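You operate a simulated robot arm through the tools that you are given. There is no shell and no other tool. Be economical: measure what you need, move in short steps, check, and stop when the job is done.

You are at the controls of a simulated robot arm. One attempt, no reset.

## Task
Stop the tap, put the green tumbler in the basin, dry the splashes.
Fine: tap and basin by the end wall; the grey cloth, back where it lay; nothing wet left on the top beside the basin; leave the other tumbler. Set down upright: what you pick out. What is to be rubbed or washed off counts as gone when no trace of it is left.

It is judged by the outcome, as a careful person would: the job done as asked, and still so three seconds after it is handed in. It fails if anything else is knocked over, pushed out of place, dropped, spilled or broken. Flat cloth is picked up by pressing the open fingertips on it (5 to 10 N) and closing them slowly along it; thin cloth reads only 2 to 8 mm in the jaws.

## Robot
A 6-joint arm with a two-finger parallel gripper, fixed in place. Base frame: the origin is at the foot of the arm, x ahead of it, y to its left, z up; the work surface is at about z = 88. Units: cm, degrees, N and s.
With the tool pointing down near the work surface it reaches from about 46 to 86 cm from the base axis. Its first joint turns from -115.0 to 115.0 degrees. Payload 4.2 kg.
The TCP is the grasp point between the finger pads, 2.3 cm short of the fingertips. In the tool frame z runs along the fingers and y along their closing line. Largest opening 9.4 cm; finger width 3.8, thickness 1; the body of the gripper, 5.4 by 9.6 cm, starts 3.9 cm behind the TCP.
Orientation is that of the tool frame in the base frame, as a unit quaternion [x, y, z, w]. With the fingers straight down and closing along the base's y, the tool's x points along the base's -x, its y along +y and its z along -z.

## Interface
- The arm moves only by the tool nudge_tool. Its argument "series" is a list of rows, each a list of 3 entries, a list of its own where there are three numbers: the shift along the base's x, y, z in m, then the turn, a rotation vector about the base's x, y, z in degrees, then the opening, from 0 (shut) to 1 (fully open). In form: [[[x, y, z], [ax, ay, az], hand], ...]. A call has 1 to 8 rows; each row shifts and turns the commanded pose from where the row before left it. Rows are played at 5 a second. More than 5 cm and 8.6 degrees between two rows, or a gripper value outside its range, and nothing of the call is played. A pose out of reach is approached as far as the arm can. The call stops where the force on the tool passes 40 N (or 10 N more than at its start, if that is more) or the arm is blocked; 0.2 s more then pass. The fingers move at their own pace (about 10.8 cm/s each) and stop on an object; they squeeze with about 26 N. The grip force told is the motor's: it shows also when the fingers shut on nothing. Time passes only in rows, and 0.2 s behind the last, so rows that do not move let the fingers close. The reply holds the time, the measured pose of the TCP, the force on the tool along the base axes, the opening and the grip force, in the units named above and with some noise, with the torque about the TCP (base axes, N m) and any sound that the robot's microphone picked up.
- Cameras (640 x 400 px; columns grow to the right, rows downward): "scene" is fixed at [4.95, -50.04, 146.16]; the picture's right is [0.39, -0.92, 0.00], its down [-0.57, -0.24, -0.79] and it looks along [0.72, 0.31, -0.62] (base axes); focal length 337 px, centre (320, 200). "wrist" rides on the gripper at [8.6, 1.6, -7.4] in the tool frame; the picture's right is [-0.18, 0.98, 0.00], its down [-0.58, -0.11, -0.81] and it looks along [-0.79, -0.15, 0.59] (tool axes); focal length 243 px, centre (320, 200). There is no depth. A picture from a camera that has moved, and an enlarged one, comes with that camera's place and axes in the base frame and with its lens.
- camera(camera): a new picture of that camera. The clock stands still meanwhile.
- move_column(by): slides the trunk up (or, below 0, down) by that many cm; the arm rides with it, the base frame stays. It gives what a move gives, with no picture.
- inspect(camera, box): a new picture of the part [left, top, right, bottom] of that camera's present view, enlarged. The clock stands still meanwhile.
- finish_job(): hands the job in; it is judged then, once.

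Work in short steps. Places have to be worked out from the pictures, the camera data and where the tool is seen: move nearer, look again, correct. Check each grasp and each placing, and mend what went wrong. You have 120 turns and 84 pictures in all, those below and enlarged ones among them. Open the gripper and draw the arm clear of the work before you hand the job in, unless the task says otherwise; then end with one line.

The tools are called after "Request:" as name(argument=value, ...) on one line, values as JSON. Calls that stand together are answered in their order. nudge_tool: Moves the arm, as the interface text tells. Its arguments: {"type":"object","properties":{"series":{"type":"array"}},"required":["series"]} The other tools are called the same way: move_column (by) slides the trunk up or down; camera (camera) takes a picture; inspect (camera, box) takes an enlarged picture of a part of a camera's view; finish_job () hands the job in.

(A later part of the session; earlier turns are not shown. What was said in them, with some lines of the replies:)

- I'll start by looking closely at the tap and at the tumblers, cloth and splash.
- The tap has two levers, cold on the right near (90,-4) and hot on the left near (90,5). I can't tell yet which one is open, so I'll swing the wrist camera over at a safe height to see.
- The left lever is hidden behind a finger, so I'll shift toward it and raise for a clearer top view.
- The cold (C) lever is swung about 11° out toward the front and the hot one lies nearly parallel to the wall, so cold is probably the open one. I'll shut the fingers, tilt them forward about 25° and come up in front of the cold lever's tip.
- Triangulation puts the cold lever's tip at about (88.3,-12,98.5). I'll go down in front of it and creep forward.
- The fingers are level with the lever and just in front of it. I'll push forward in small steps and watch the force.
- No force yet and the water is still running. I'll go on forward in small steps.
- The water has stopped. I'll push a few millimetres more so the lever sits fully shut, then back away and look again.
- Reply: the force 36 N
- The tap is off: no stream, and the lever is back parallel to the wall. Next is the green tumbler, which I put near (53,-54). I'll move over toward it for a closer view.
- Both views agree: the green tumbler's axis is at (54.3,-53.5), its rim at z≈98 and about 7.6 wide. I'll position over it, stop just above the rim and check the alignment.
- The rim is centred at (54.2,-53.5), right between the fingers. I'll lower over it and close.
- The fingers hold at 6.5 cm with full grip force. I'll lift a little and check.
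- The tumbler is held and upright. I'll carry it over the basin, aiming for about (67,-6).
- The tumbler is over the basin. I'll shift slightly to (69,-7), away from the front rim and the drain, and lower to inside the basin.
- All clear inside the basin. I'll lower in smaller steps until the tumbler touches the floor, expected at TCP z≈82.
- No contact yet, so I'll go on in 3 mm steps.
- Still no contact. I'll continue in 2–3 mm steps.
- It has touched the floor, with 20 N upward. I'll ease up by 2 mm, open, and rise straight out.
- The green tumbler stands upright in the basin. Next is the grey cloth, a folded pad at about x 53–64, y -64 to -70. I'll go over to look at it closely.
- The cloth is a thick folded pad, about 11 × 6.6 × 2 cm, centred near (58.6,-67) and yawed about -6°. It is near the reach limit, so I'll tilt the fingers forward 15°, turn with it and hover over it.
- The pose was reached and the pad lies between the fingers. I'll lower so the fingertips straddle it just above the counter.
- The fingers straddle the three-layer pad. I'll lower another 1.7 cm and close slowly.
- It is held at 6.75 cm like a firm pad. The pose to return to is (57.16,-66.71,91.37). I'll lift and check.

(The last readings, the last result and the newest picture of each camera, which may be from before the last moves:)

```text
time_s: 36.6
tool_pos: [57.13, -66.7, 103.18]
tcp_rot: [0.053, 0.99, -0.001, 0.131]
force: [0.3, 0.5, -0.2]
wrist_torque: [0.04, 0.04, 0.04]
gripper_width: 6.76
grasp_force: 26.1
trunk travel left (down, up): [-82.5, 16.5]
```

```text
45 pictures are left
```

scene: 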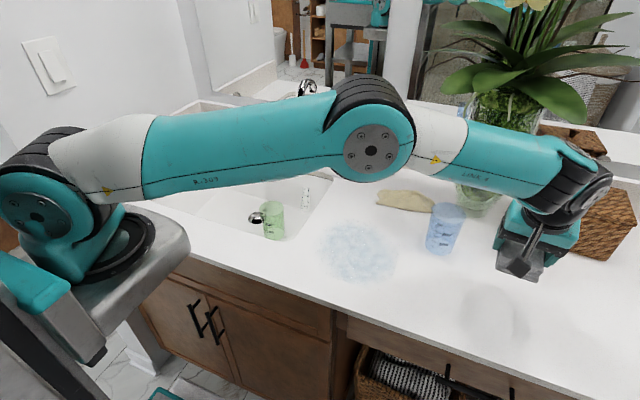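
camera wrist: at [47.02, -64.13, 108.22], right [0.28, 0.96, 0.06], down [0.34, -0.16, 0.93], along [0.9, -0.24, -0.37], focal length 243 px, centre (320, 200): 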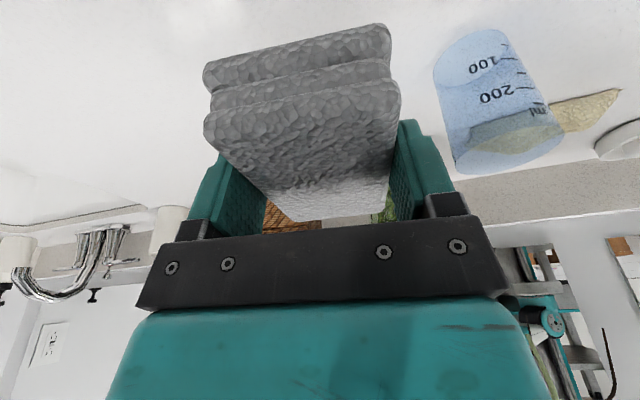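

The cloth is held flat. I'll back away from the blue tumbler and go over the right end of the splash, which spans about x 49–67, y -28 to -46.

Request:
nudge_tool(series=[[[-0.035, 0.03, 0.01], [0, 0, 0], 0.5], [[-0.035, 0.03, 0], [0, 0, 0], 0.5], [[0.005, 0.045, 0], [0, 0, 0], 0.5], [[0.005, 0.045, 0], [0, 0, 0], 0.5], [[0.008, 0.04, 0], [0, 0, 0], 0.5], [[0, 0, -0.045], [0, 0, 0], 0.5], [[0, 0, -0.03], [0, 0, 0], 0.5], [[0, 0, 0], [0, 0, 0], 0.5]])

Request:
camera(camera="wrist")

Request:
inspect(camera="scene", box=[280, 180, 500, 320])

```text
time_s: 38.4
tool_pos: [51.83, -47.89, 96.89]
tcp_rot: [0.051, 0.99, 0.0, 0.131]
force: [-0.5, 0.0, 0.1]
wrist_torque: [0.0, -0.03, 0.01]
gripper_width: 6.75
grasp_force: 26.1
trunk travel left (down, up): [-82.5, 16.5]
```

```text
44 pictures are left
camera wrist: at [41.77, -45.36, 101.86], right [0.28, 0.96, 0.06], down [0.34, -0.16, 0.93], along [0.9, -0.24, -0.37], focal length 243 px, centre (320, 200)
```

wrist: 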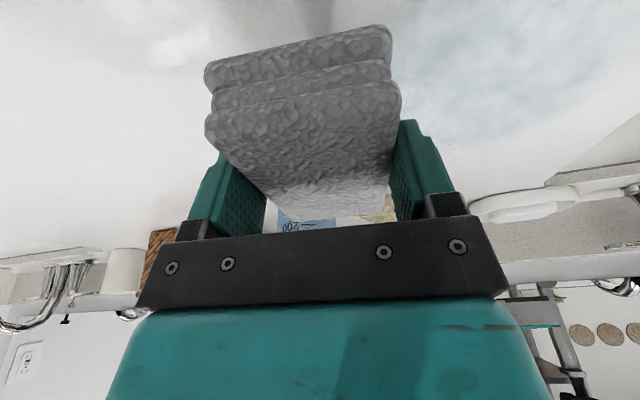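

```text
2.86 times, centred on (390, 250) of scene
camera zoom: at [4.95, -50.04, 146.16], right [0.39, -0.92, 0.0], down [-0.57, -0.24, -0.79], along [0.72, 0.31, -0.62], focal length 962 px, centre (120, 57)
```

zoom: 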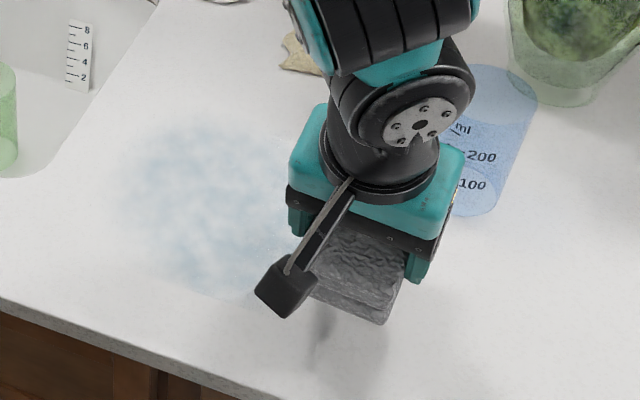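

The pad hovers at the splash's right edge. I'll lower to contact gently; the counter should be met at TCP z≈91.4.

Request:
nudge_tool(series=[[[0, 0, -0.03], [0, 0, 0], 0.5], [[0, 0, -0.02], [0, 0, 0], 0.5], [[0, 0, -0.004], [0, 0, 0], 0.5], [[0, 0, -0.002], [0, 0, 0], 0.5]])

```text
time_s: 39.4
tool_pos: [51.97, -47.84, 91.4]
tcp_rot: [0.052, 0.99, -0.001, 0.13]
force: [-2.3, 2.6, 15.2]
wrist_torque: [-0.37, 0.35, -0.02]
gripper_width: 6.72
grasp_force: 26.0
trunk travel left (down, up): [-82.5, 16.5]
```

There is contact at about 15 N. I'll wipe leftwards along y in short steps.

Request:
nudge_tool(series=[[[0, 0.02, 0], [0, 0, 0], 0.5], [[0, 0.025, 0], [0, 0, 0], 0.5], [[0, 0.025, 0], [0, 0, 0], 0.5], [[0, 0.025, 0], [0, 0, 0], 0.5], [[0, 0.025, 0], [0, 0, 0], 0.5], [[0, 0.025, 0], [0, 0, 0], 0.5], [[0, 0.025, 0], [0, 0, 0], 0.5], [[0, 0.025, 0], [0, 0, 0], 0.5]])

Request:
camera(camera="scene")

Request:
camera(camera="wrist")

```text
time_s: 41.2
tool_pos: [52.1, -28.3, 91.38]
tcp_rot: [0.052, 0.99, 0.0, 0.132]
force: [1.0, -11.0, 30.9]
wrist_torque: [-0.59, 0.16, 0.26]
gripper_width: 6.75
grasp_force: 26.4
trunk travel left (down, up): [-82.5, 16.5]
```

```text
42 pictures are left
```

scene: 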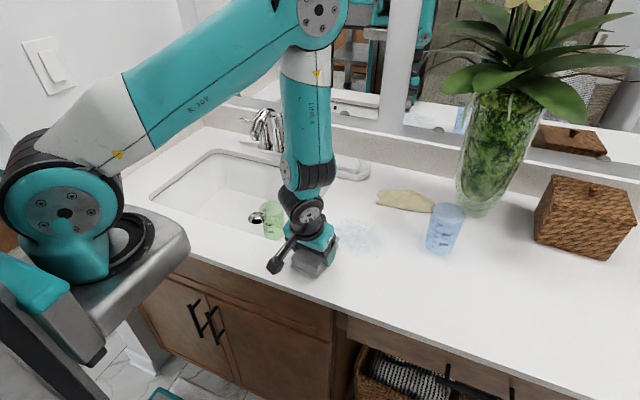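

```text
41 pictures are left
camera wrist: at [41.98, -25.77, 96.29], right [0.28, 0.96, 0.06], down [0.34, -0.16, 0.93], along [0.9, -0.24, -0.37], focal length 243 px, centre (320, 200)
```

wrist: 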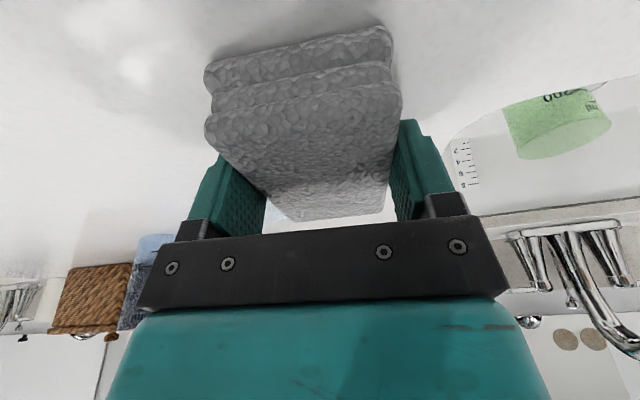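

It works: the near half has been wiped off. I'll finish the left end, ease the pressure slightly, shift to the far lane and wipe back.

Request:
nudge_tool(series=[[[0, 0.018, 0.001], [0, 0, 0], 0.5], [[0.022, 0, 0], [0, 0, 0], 0.5], [[0.022, 0, 0], [0, 0, 0], 0.5], [[0.023, 0, 0], [0, 0, 0], 0.5], [[0.023, 0, 0], [0, 0, 0], 0.5], [[0, -0.02, 0], [0, 0, 0], 0.5], [[0, -0.025, 0], [0, 0, 0], 0.5], [[0, -0.025, 0], [0, 0, 0], 0.5]])

Request:
camera(camera="scene")

```text
time_s: 43.0
tool_pos: [61.09, -33.71, 91.22]
tcp_rot: [0.053, 0.99, 0.0, 0.131]
force: [0.3, -0.6, 0.1]
wrist_torque: [-0.05, 0.04, -0.04]
gripper_width: 6.74
grasp_force: 26.0
trunk travel left (down, up): [-82.5, 16.5]
```

```text
40 pictures are left
```

scene: 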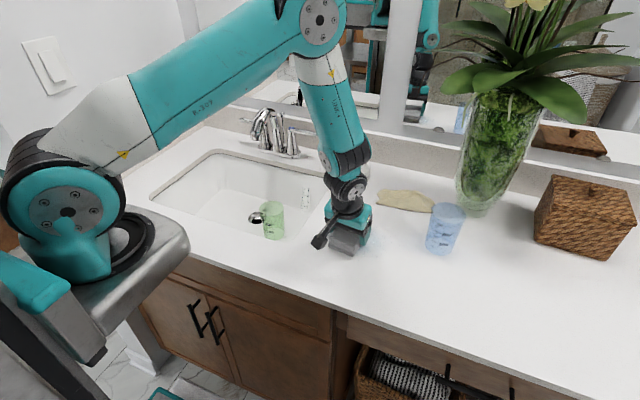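

Contact has been lost here, with force near 0. I'll press down a couple of millimetres.

Request:
nudge_tool(series=[[[0, 0, -0.002], [0, 0, 0], 0.5], [[0, 0, -0.001], [0, 0, 0], 0.5]])

```text
time_s: 43.6
tool_pos: [60.93, -33.58, 91.27]
tcp_rot: [0.053, 0.99, -0.002, 0.132]
force: [-0.6, -2.6, 18.1]
wrist_torque: [0.06, 0.7, 0.02]
gripper_width: 6.72
grasp_force: 26.2
trunk travel left (down, up): [-82.5, 16.5]
```

It is pressing at 18 N again. I'll redo the far lane from the left end and wipe back to the right.

Request:
nudge_tool(series=[[[0, 0.025, 0], [0, 0, 0], 0.5], [[0, 0.025, 0], [0, 0, 0], 0.5], [[0, 0.02, 0], [0, 0, 0], 0.5], [[0, -0.025, 0], [0, 0, 0], 0.5], [[0, -0.025, 0], [0, 0, 0], 0.5], [[0, -0.025, 0], [0, 0, 0], 0.5]])

Request:
nudge_tool(series=[[[0, -0.025, 0], [0, 0, 0], 0.5], [[0, -0.025, 0], [0, 0, 0], 0.5], [[0, -0.025, 0], [0, 0, 0], 0.5], [[0, -0.02, 0], [0, 0, 0], 0.5]])

Request:
camera(camera="scene")

```text
time_s: 45.0
tool_pos: [60.94, -33.95, 91.08]
tcp_rot: [0.053, 0.99, -0.001, 0.13]
force: [-2.3, 10.2, 23.9]
wrist_torque: [0.3, 0.01, -0.2]
gripper_width: 6.73
grasp_force: 26.0
trunk travel left (down, up): [-82.5, 16.5]
```

```text
time_s: 46.0
tool_pos: [60.86, -43.59, 91.04]
tcp_rot: [0.053, 0.99, 0.001, 0.13]
force: [-1.8, 1.5, 4.3]
wrist_torque: [-0.09, -0.09, -0.03]
gripper_width: 6.72
grasp_force: 26.0
trunk travel left (down, up): [-82.5, 16.5]
```

```text
39 pictures are left
```

scene: 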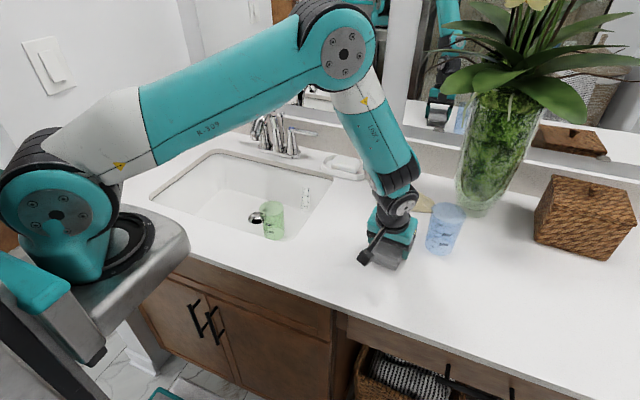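

Most of it is gone. I'll lift away and inspect the wiped area for traces.

Request:
nudge_tool(series=[[[0, 0, 0.03], [0, 0, 0], 0.5], [[-0.01, 0, 0.045], [0, 0, 0], 0.5], [[-0.04, 0, 0.025], [0, 0, 0], 0.5], [[-0.04, -0.02, 0.02], [0, 0, 0], 0.5], [[0, -0.04, 0.02], [0, 0, 0], 0.5], [[0, -0.04, 0.02], [0, 0, 0], 0.5], [[0, 0, 0], [0, 0, 0], 0.5]])

Request:
inspect(camera="scene", box=[290, 180, 450, 300])

Request:
camera(camera="wrist")

```text
time_s: 47.6
tool_pos: [51.68, -53.51, 106.94]
tcp_rot: [0.052, 0.99, 0.0, 0.131]
force: [0.3, 0.4, -1.0]
wrist_torque: [-0.01, 0.03, -0.02]
gripper_width: 6.75
grasp_force: 26.1
trunk travel left (down, up): [-82.5, 16.5]
```

```text
3.33 times, centred on (370, 240) of scene
camera zoom: at [4.95, -50.04, 146.16], right [0.39, -0.92, 0.0], down [-0.57, -0.24, -0.79], along [0.72, 0.31, -0.62], focal length 1123 px, centre (153, 67)
```

zoom: 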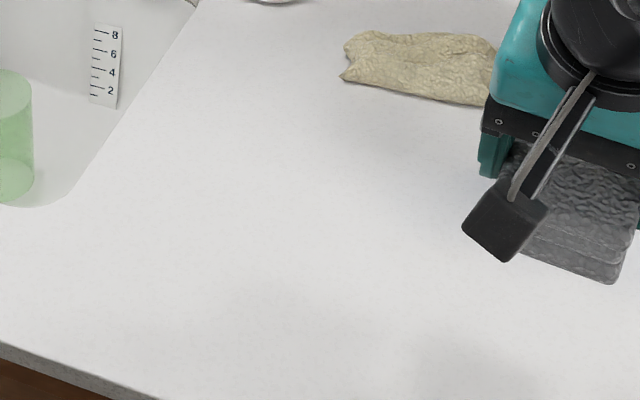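

```text
37 pictures are left
camera wrist: at [41.76, -50.98, 112.04], right [0.28, 0.96, 0.06], down [0.34, -0.16, 0.93], along [0.9, -0.24, -0.37], focal length 243 px, centre (320, 200)
```

wrist: 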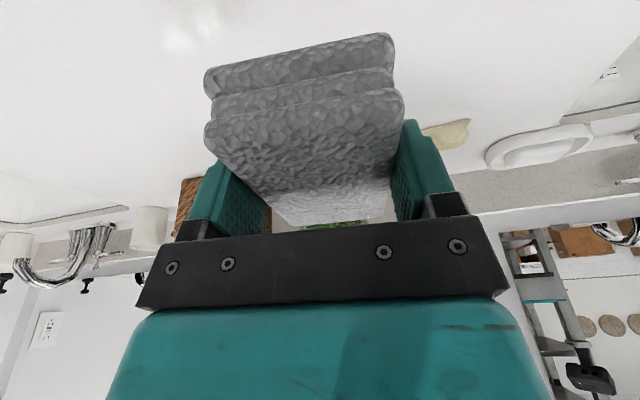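

It looks clean. I'll zoom in tighter on several parts for faint traces, including around the tap and basin rim.

Request:
inspect(camera="scene", box=[310, 210, 410, 290])

Request:
inspect(camera="scene", box=[140, 90, 400, 250])

```text
5.00 times, centred on (360, 250) of scene
camera zoom: at [4.95, -50.04, 146.16], right [0.39, -0.92, 0.0], down [-0.57, -0.24, -0.79], along [0.72, 0.31, -0.62], focal length 1684 px, centre (120, -50)
```

zoom: 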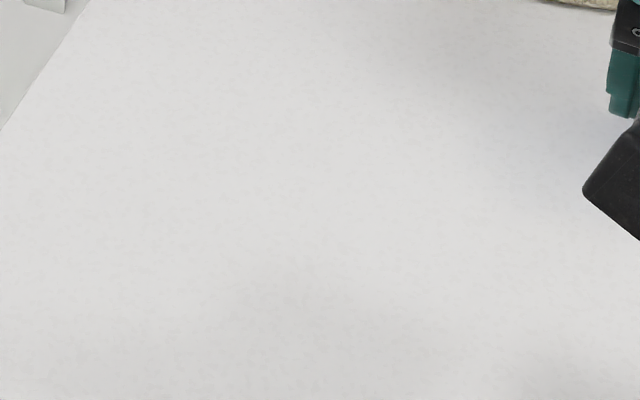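

```text
2.46 times, centred on (270, 170) of scene
camera zoom: at [4.95, -50.04, 146.16], right [0.39, -0.92, 0.0], down [-0.57, -0.24, -0.79], along [0.72, 0.31, -0.62], focal length 829 px, centre (443, 274)
```

zoom: 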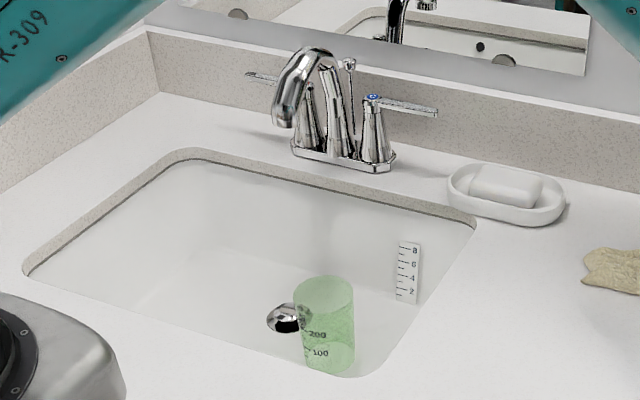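

A faint tint near (66,-47) may only be the blue tumbler's cast, as it was there at the start too. I'll carry the cloth toward its place to clear the view and look again before setting it down.

Request:
nudge_tool(series=[[[-0.01, -0.04, 0], [0, 0, 0], 0.5], [[0.02, -0.04, 0], [0, 0, 0], 0.5], [[0.022, -0.03, 0], [0, 0, 0], 0.5], [[0.0228, -0.022, 0], [0, 0, 0], 0.5], [[0, 0, 0], [0, 0, 0], 0.5]])

Request:
inspect(camera="scene", box=[330, 180, 490, 300])

```text
time_s: 48.8
tool_pos: [57.52, -66.7, 107.13]
tcp_rot: [0.053, 0.99, 0.001, 0.13]
force: [-0.1, -0.6, -0.8]
wrist_torque: [0.0, 0.04, 0.02]
gripper_width: 6.72
grasp_force: 26.2
trunk travel left (down, up): [-82.5, 16.5]
```

```text
3.33 times, centred on (410, 240) of scene
camera zoom: at [4.95, -50.04, 146.16], right [0.39, -0.92, 0.0], down [-0.57, -0.24, -0.79], along [0.72, 0.31, -0.62], focal length 1123 px, centre (20, 67)
```

zoom: 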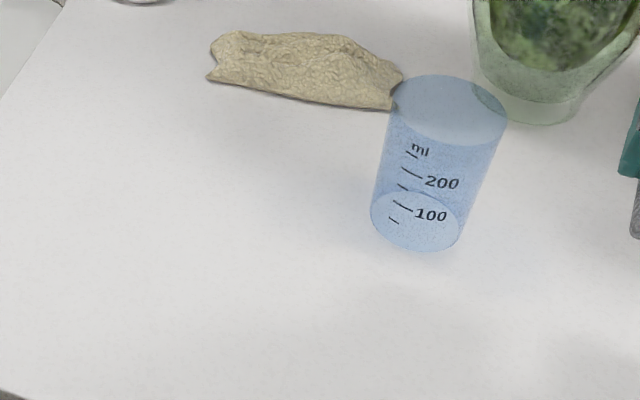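

The tint is symmetric about the blue tumbler, so it is the tumbler's own cast and the counter is clean. I'll lower the cloth back where it lay.

Request:
nudge_tool(series=[[[-0.0036, 0, -0.045], [0, 0, 0], 0.5], [[0, 0, -0.045], [0, 0, 0], 0.5], [[0, 0, -0.04], [0, 0, 0], 0.5], [[0, 0, -0.015], [0, 0, 0], 0.5], [[0, 0, -0.007], [0, 0, 0], 0.5], [[0, 0, -0.003], [0, 0, 0], 0.5]])

```text
time_s: 50.2
tool_pos: [57.18, -66.91, 91.5]
tcp_rot: [0.052, 0.99, 0.0, 0.131]
force: [-0.5, 1.1, -1.0]
wrist_torque: [0.01, 0.02, 0.01]
gripper_width: 6.72
grasp_force: 25.9
trunk travel left (down, up): [-82.5, 16.5]
```

Request:
nudge_tool(series=[[[0, 0.0015, -0.002], [0, 0, 0], 0.5], [[0, 0, -0.002], [0, 0, 0], 0.5]])

```text
time_s: 50.8
tool_pos: [57.2, -66.55, 91.04]
tcp_rot: [0.053, 0.99, 0.0, 0.13]
force: [-0.5, 0.0, -0.7]
wrist_torque: [0.02, 0.02, -0.04]
gripper_width: 6.73
grasp_force: 25.7
trunk travel left (down, up): [-82.5, 16.5]
```

Pressing pushed the pad up a little in the grip. I'll go down another 1–2 mm to contact.

Request:
nudge_tool(series=[[[0, -0.001, -0.001], [0, 0, 0], 0.5], [[0, 0, -0.001], [0, 0, 0], 0.5]])

```text
time_s: 51.4
tool_pos: [57.29, -66.73, 91.08]
tcp_rot: [0.052, 0.99, -0.001, 0.132]
force: [0.2, 1.2, 7.9]
wrist_torque: [-0.16, 0.43, -0.12]
gripper_width: 6.73
grasp_force: 25.9
trunk travel left (down, up): [-82.5, 16.5]
```

There is contact at 8 N and the pose matches the pick-up. I'll open slowly and rise.

Request:
nudge_tool(series=[[[0, 0, 0], [0, 0, 0], 0.75], [[0, 0, 0], [0, 0, 0], 0.9], [[0, 0, 0], [0, 0, 0], 1], [[0, 0, 0], [0, 0, 0], 1], [[0, 0, 0.02], [0, 0, 0], 1], [[0, 0, 0.04], [0, 0, 0], 1], [[0, 0, 0.045], [0, 0, 0], 1], [[0, 0, 0.045], [0, 0, 0], 1]])

Request:
nudge_tool(series=[[[-0.03, 0.03, 0.02], [0, 0, 0], 1], [[-0.03, 0.035, 0.015], [0, 0, 0], 1], [[-0.03, 0.035, 0.015], [0, 7.5, 3], 1], [[-0.02, 0.04, 0.015], [0, 7.5, 3], 1], [[-0.01, 0.045, 0], [0, 0, 0], 1], [[0, 0.045, 0], [0, 0, 0], 1], [[0, 0, 0], [0, 0, 0], 1]])

Request:
camera(camera="scene")

Request:
inspect(camera="scene", box=[300, 180, 540, 330])

Request:
camera(camera="wrist")

```text
time_s: 53.2
tool_pos: [57.17, -67.03, 105.95]
tcp_rot: [0.053, 0.99, 0.001, 0.13]
force: [0.3, 0.9, -0.7]
wrist_torque: [0.03, -0.04, 0.0]
gripper_width: 9.4
grasp_force: 0.1
trunk travel left (down, up): [-82.5, 16.5]
```

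```text
time_s: 54.8
tool_pos: [45.1, -43.58, 112.7]
tcp_rot: [0.0, 1.0, 0.001, 0.0]
force: [0.1, -0.5, 0.8]
wrist_torque: [0.01, 0.0, 0.0]
gripper_width: 9.39
grasp_force: 0.1
trunk travel left (down, up): [-82.5, 16.5]
```

```text
33 pictures are left
```

scene: 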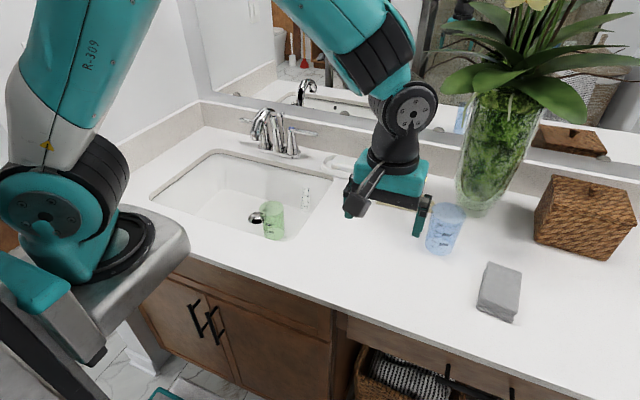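

```text
2.67 times, centred on (420, 255) of scene
camera zoom: at [4.95, -50.04, 146.16], right [0.39, -0.92, 0.0], down [-0.57, -0.24, -0.79], along [0.72, 0.31, -0.62], focal length 898 px, centre (53, 53)
```

zoom: 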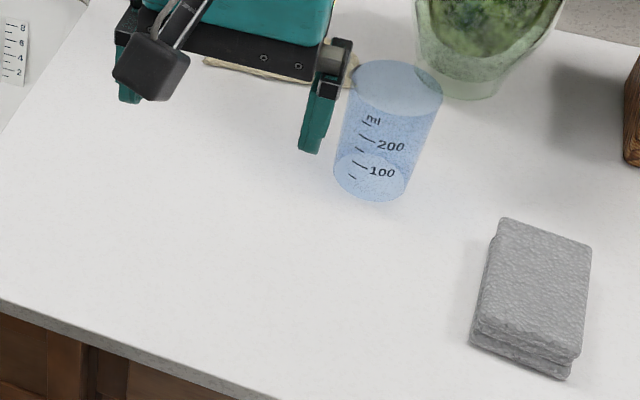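

```text
31 pictures are left
camera wrist: at [36.4, -42.04, 120.05], right [0.18, 0.98, 0.0], down [0.58, -0.11, 0.81], along [0.79, -0.15, -0.59], focal length 243 px, centre (320, 200)
```

wrist: 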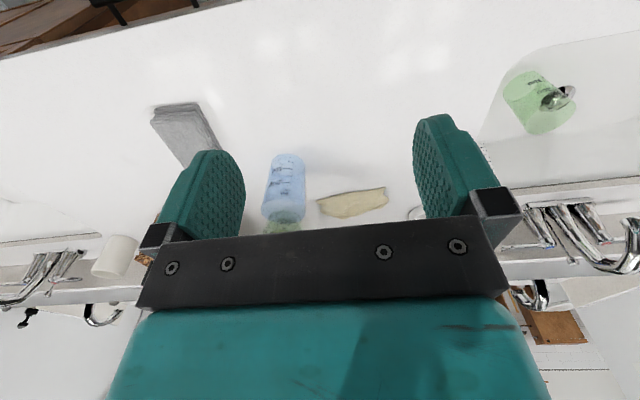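

The cloth is back within a few millimetres and the tumbler stands in the basin. I'll check the wrist view once more for wet traces beside the blue tumbler.

Request:
inspect(camera="wrist", box=[250, 20, 490, 200])

```text
2.22 times, centred on (370, 110) of wrist
camera zoom: at [36.4, -42.04, 120.05], right [0.18, 0.98, 0.0], down [0.58, -0.11, 0.81], along [0.79, -0.15, -0.59], focal length 539 px, centre (209, 400)
```

zoom: 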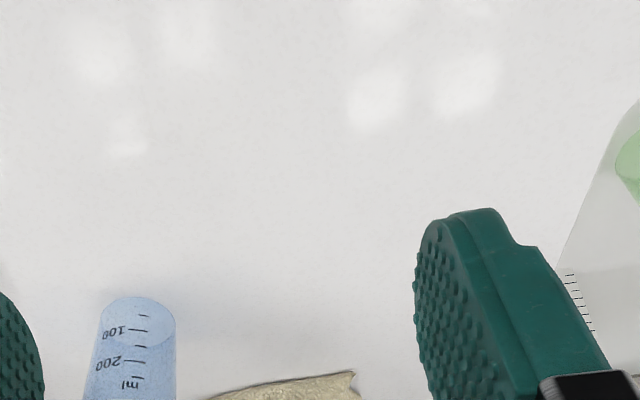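

The counter is dry, with only lamp reflections and soft shadows left. The tap is off, everything is in place and the arm is clear, so I'm handing in.

Request:
finish_job()

```text
The job is handed in.
```

The tap is off, the green tumbler stands upright in the basin, the splashes are wiped dry, and the grey cloth is back where it lay; the blue tumbler was left where it was.
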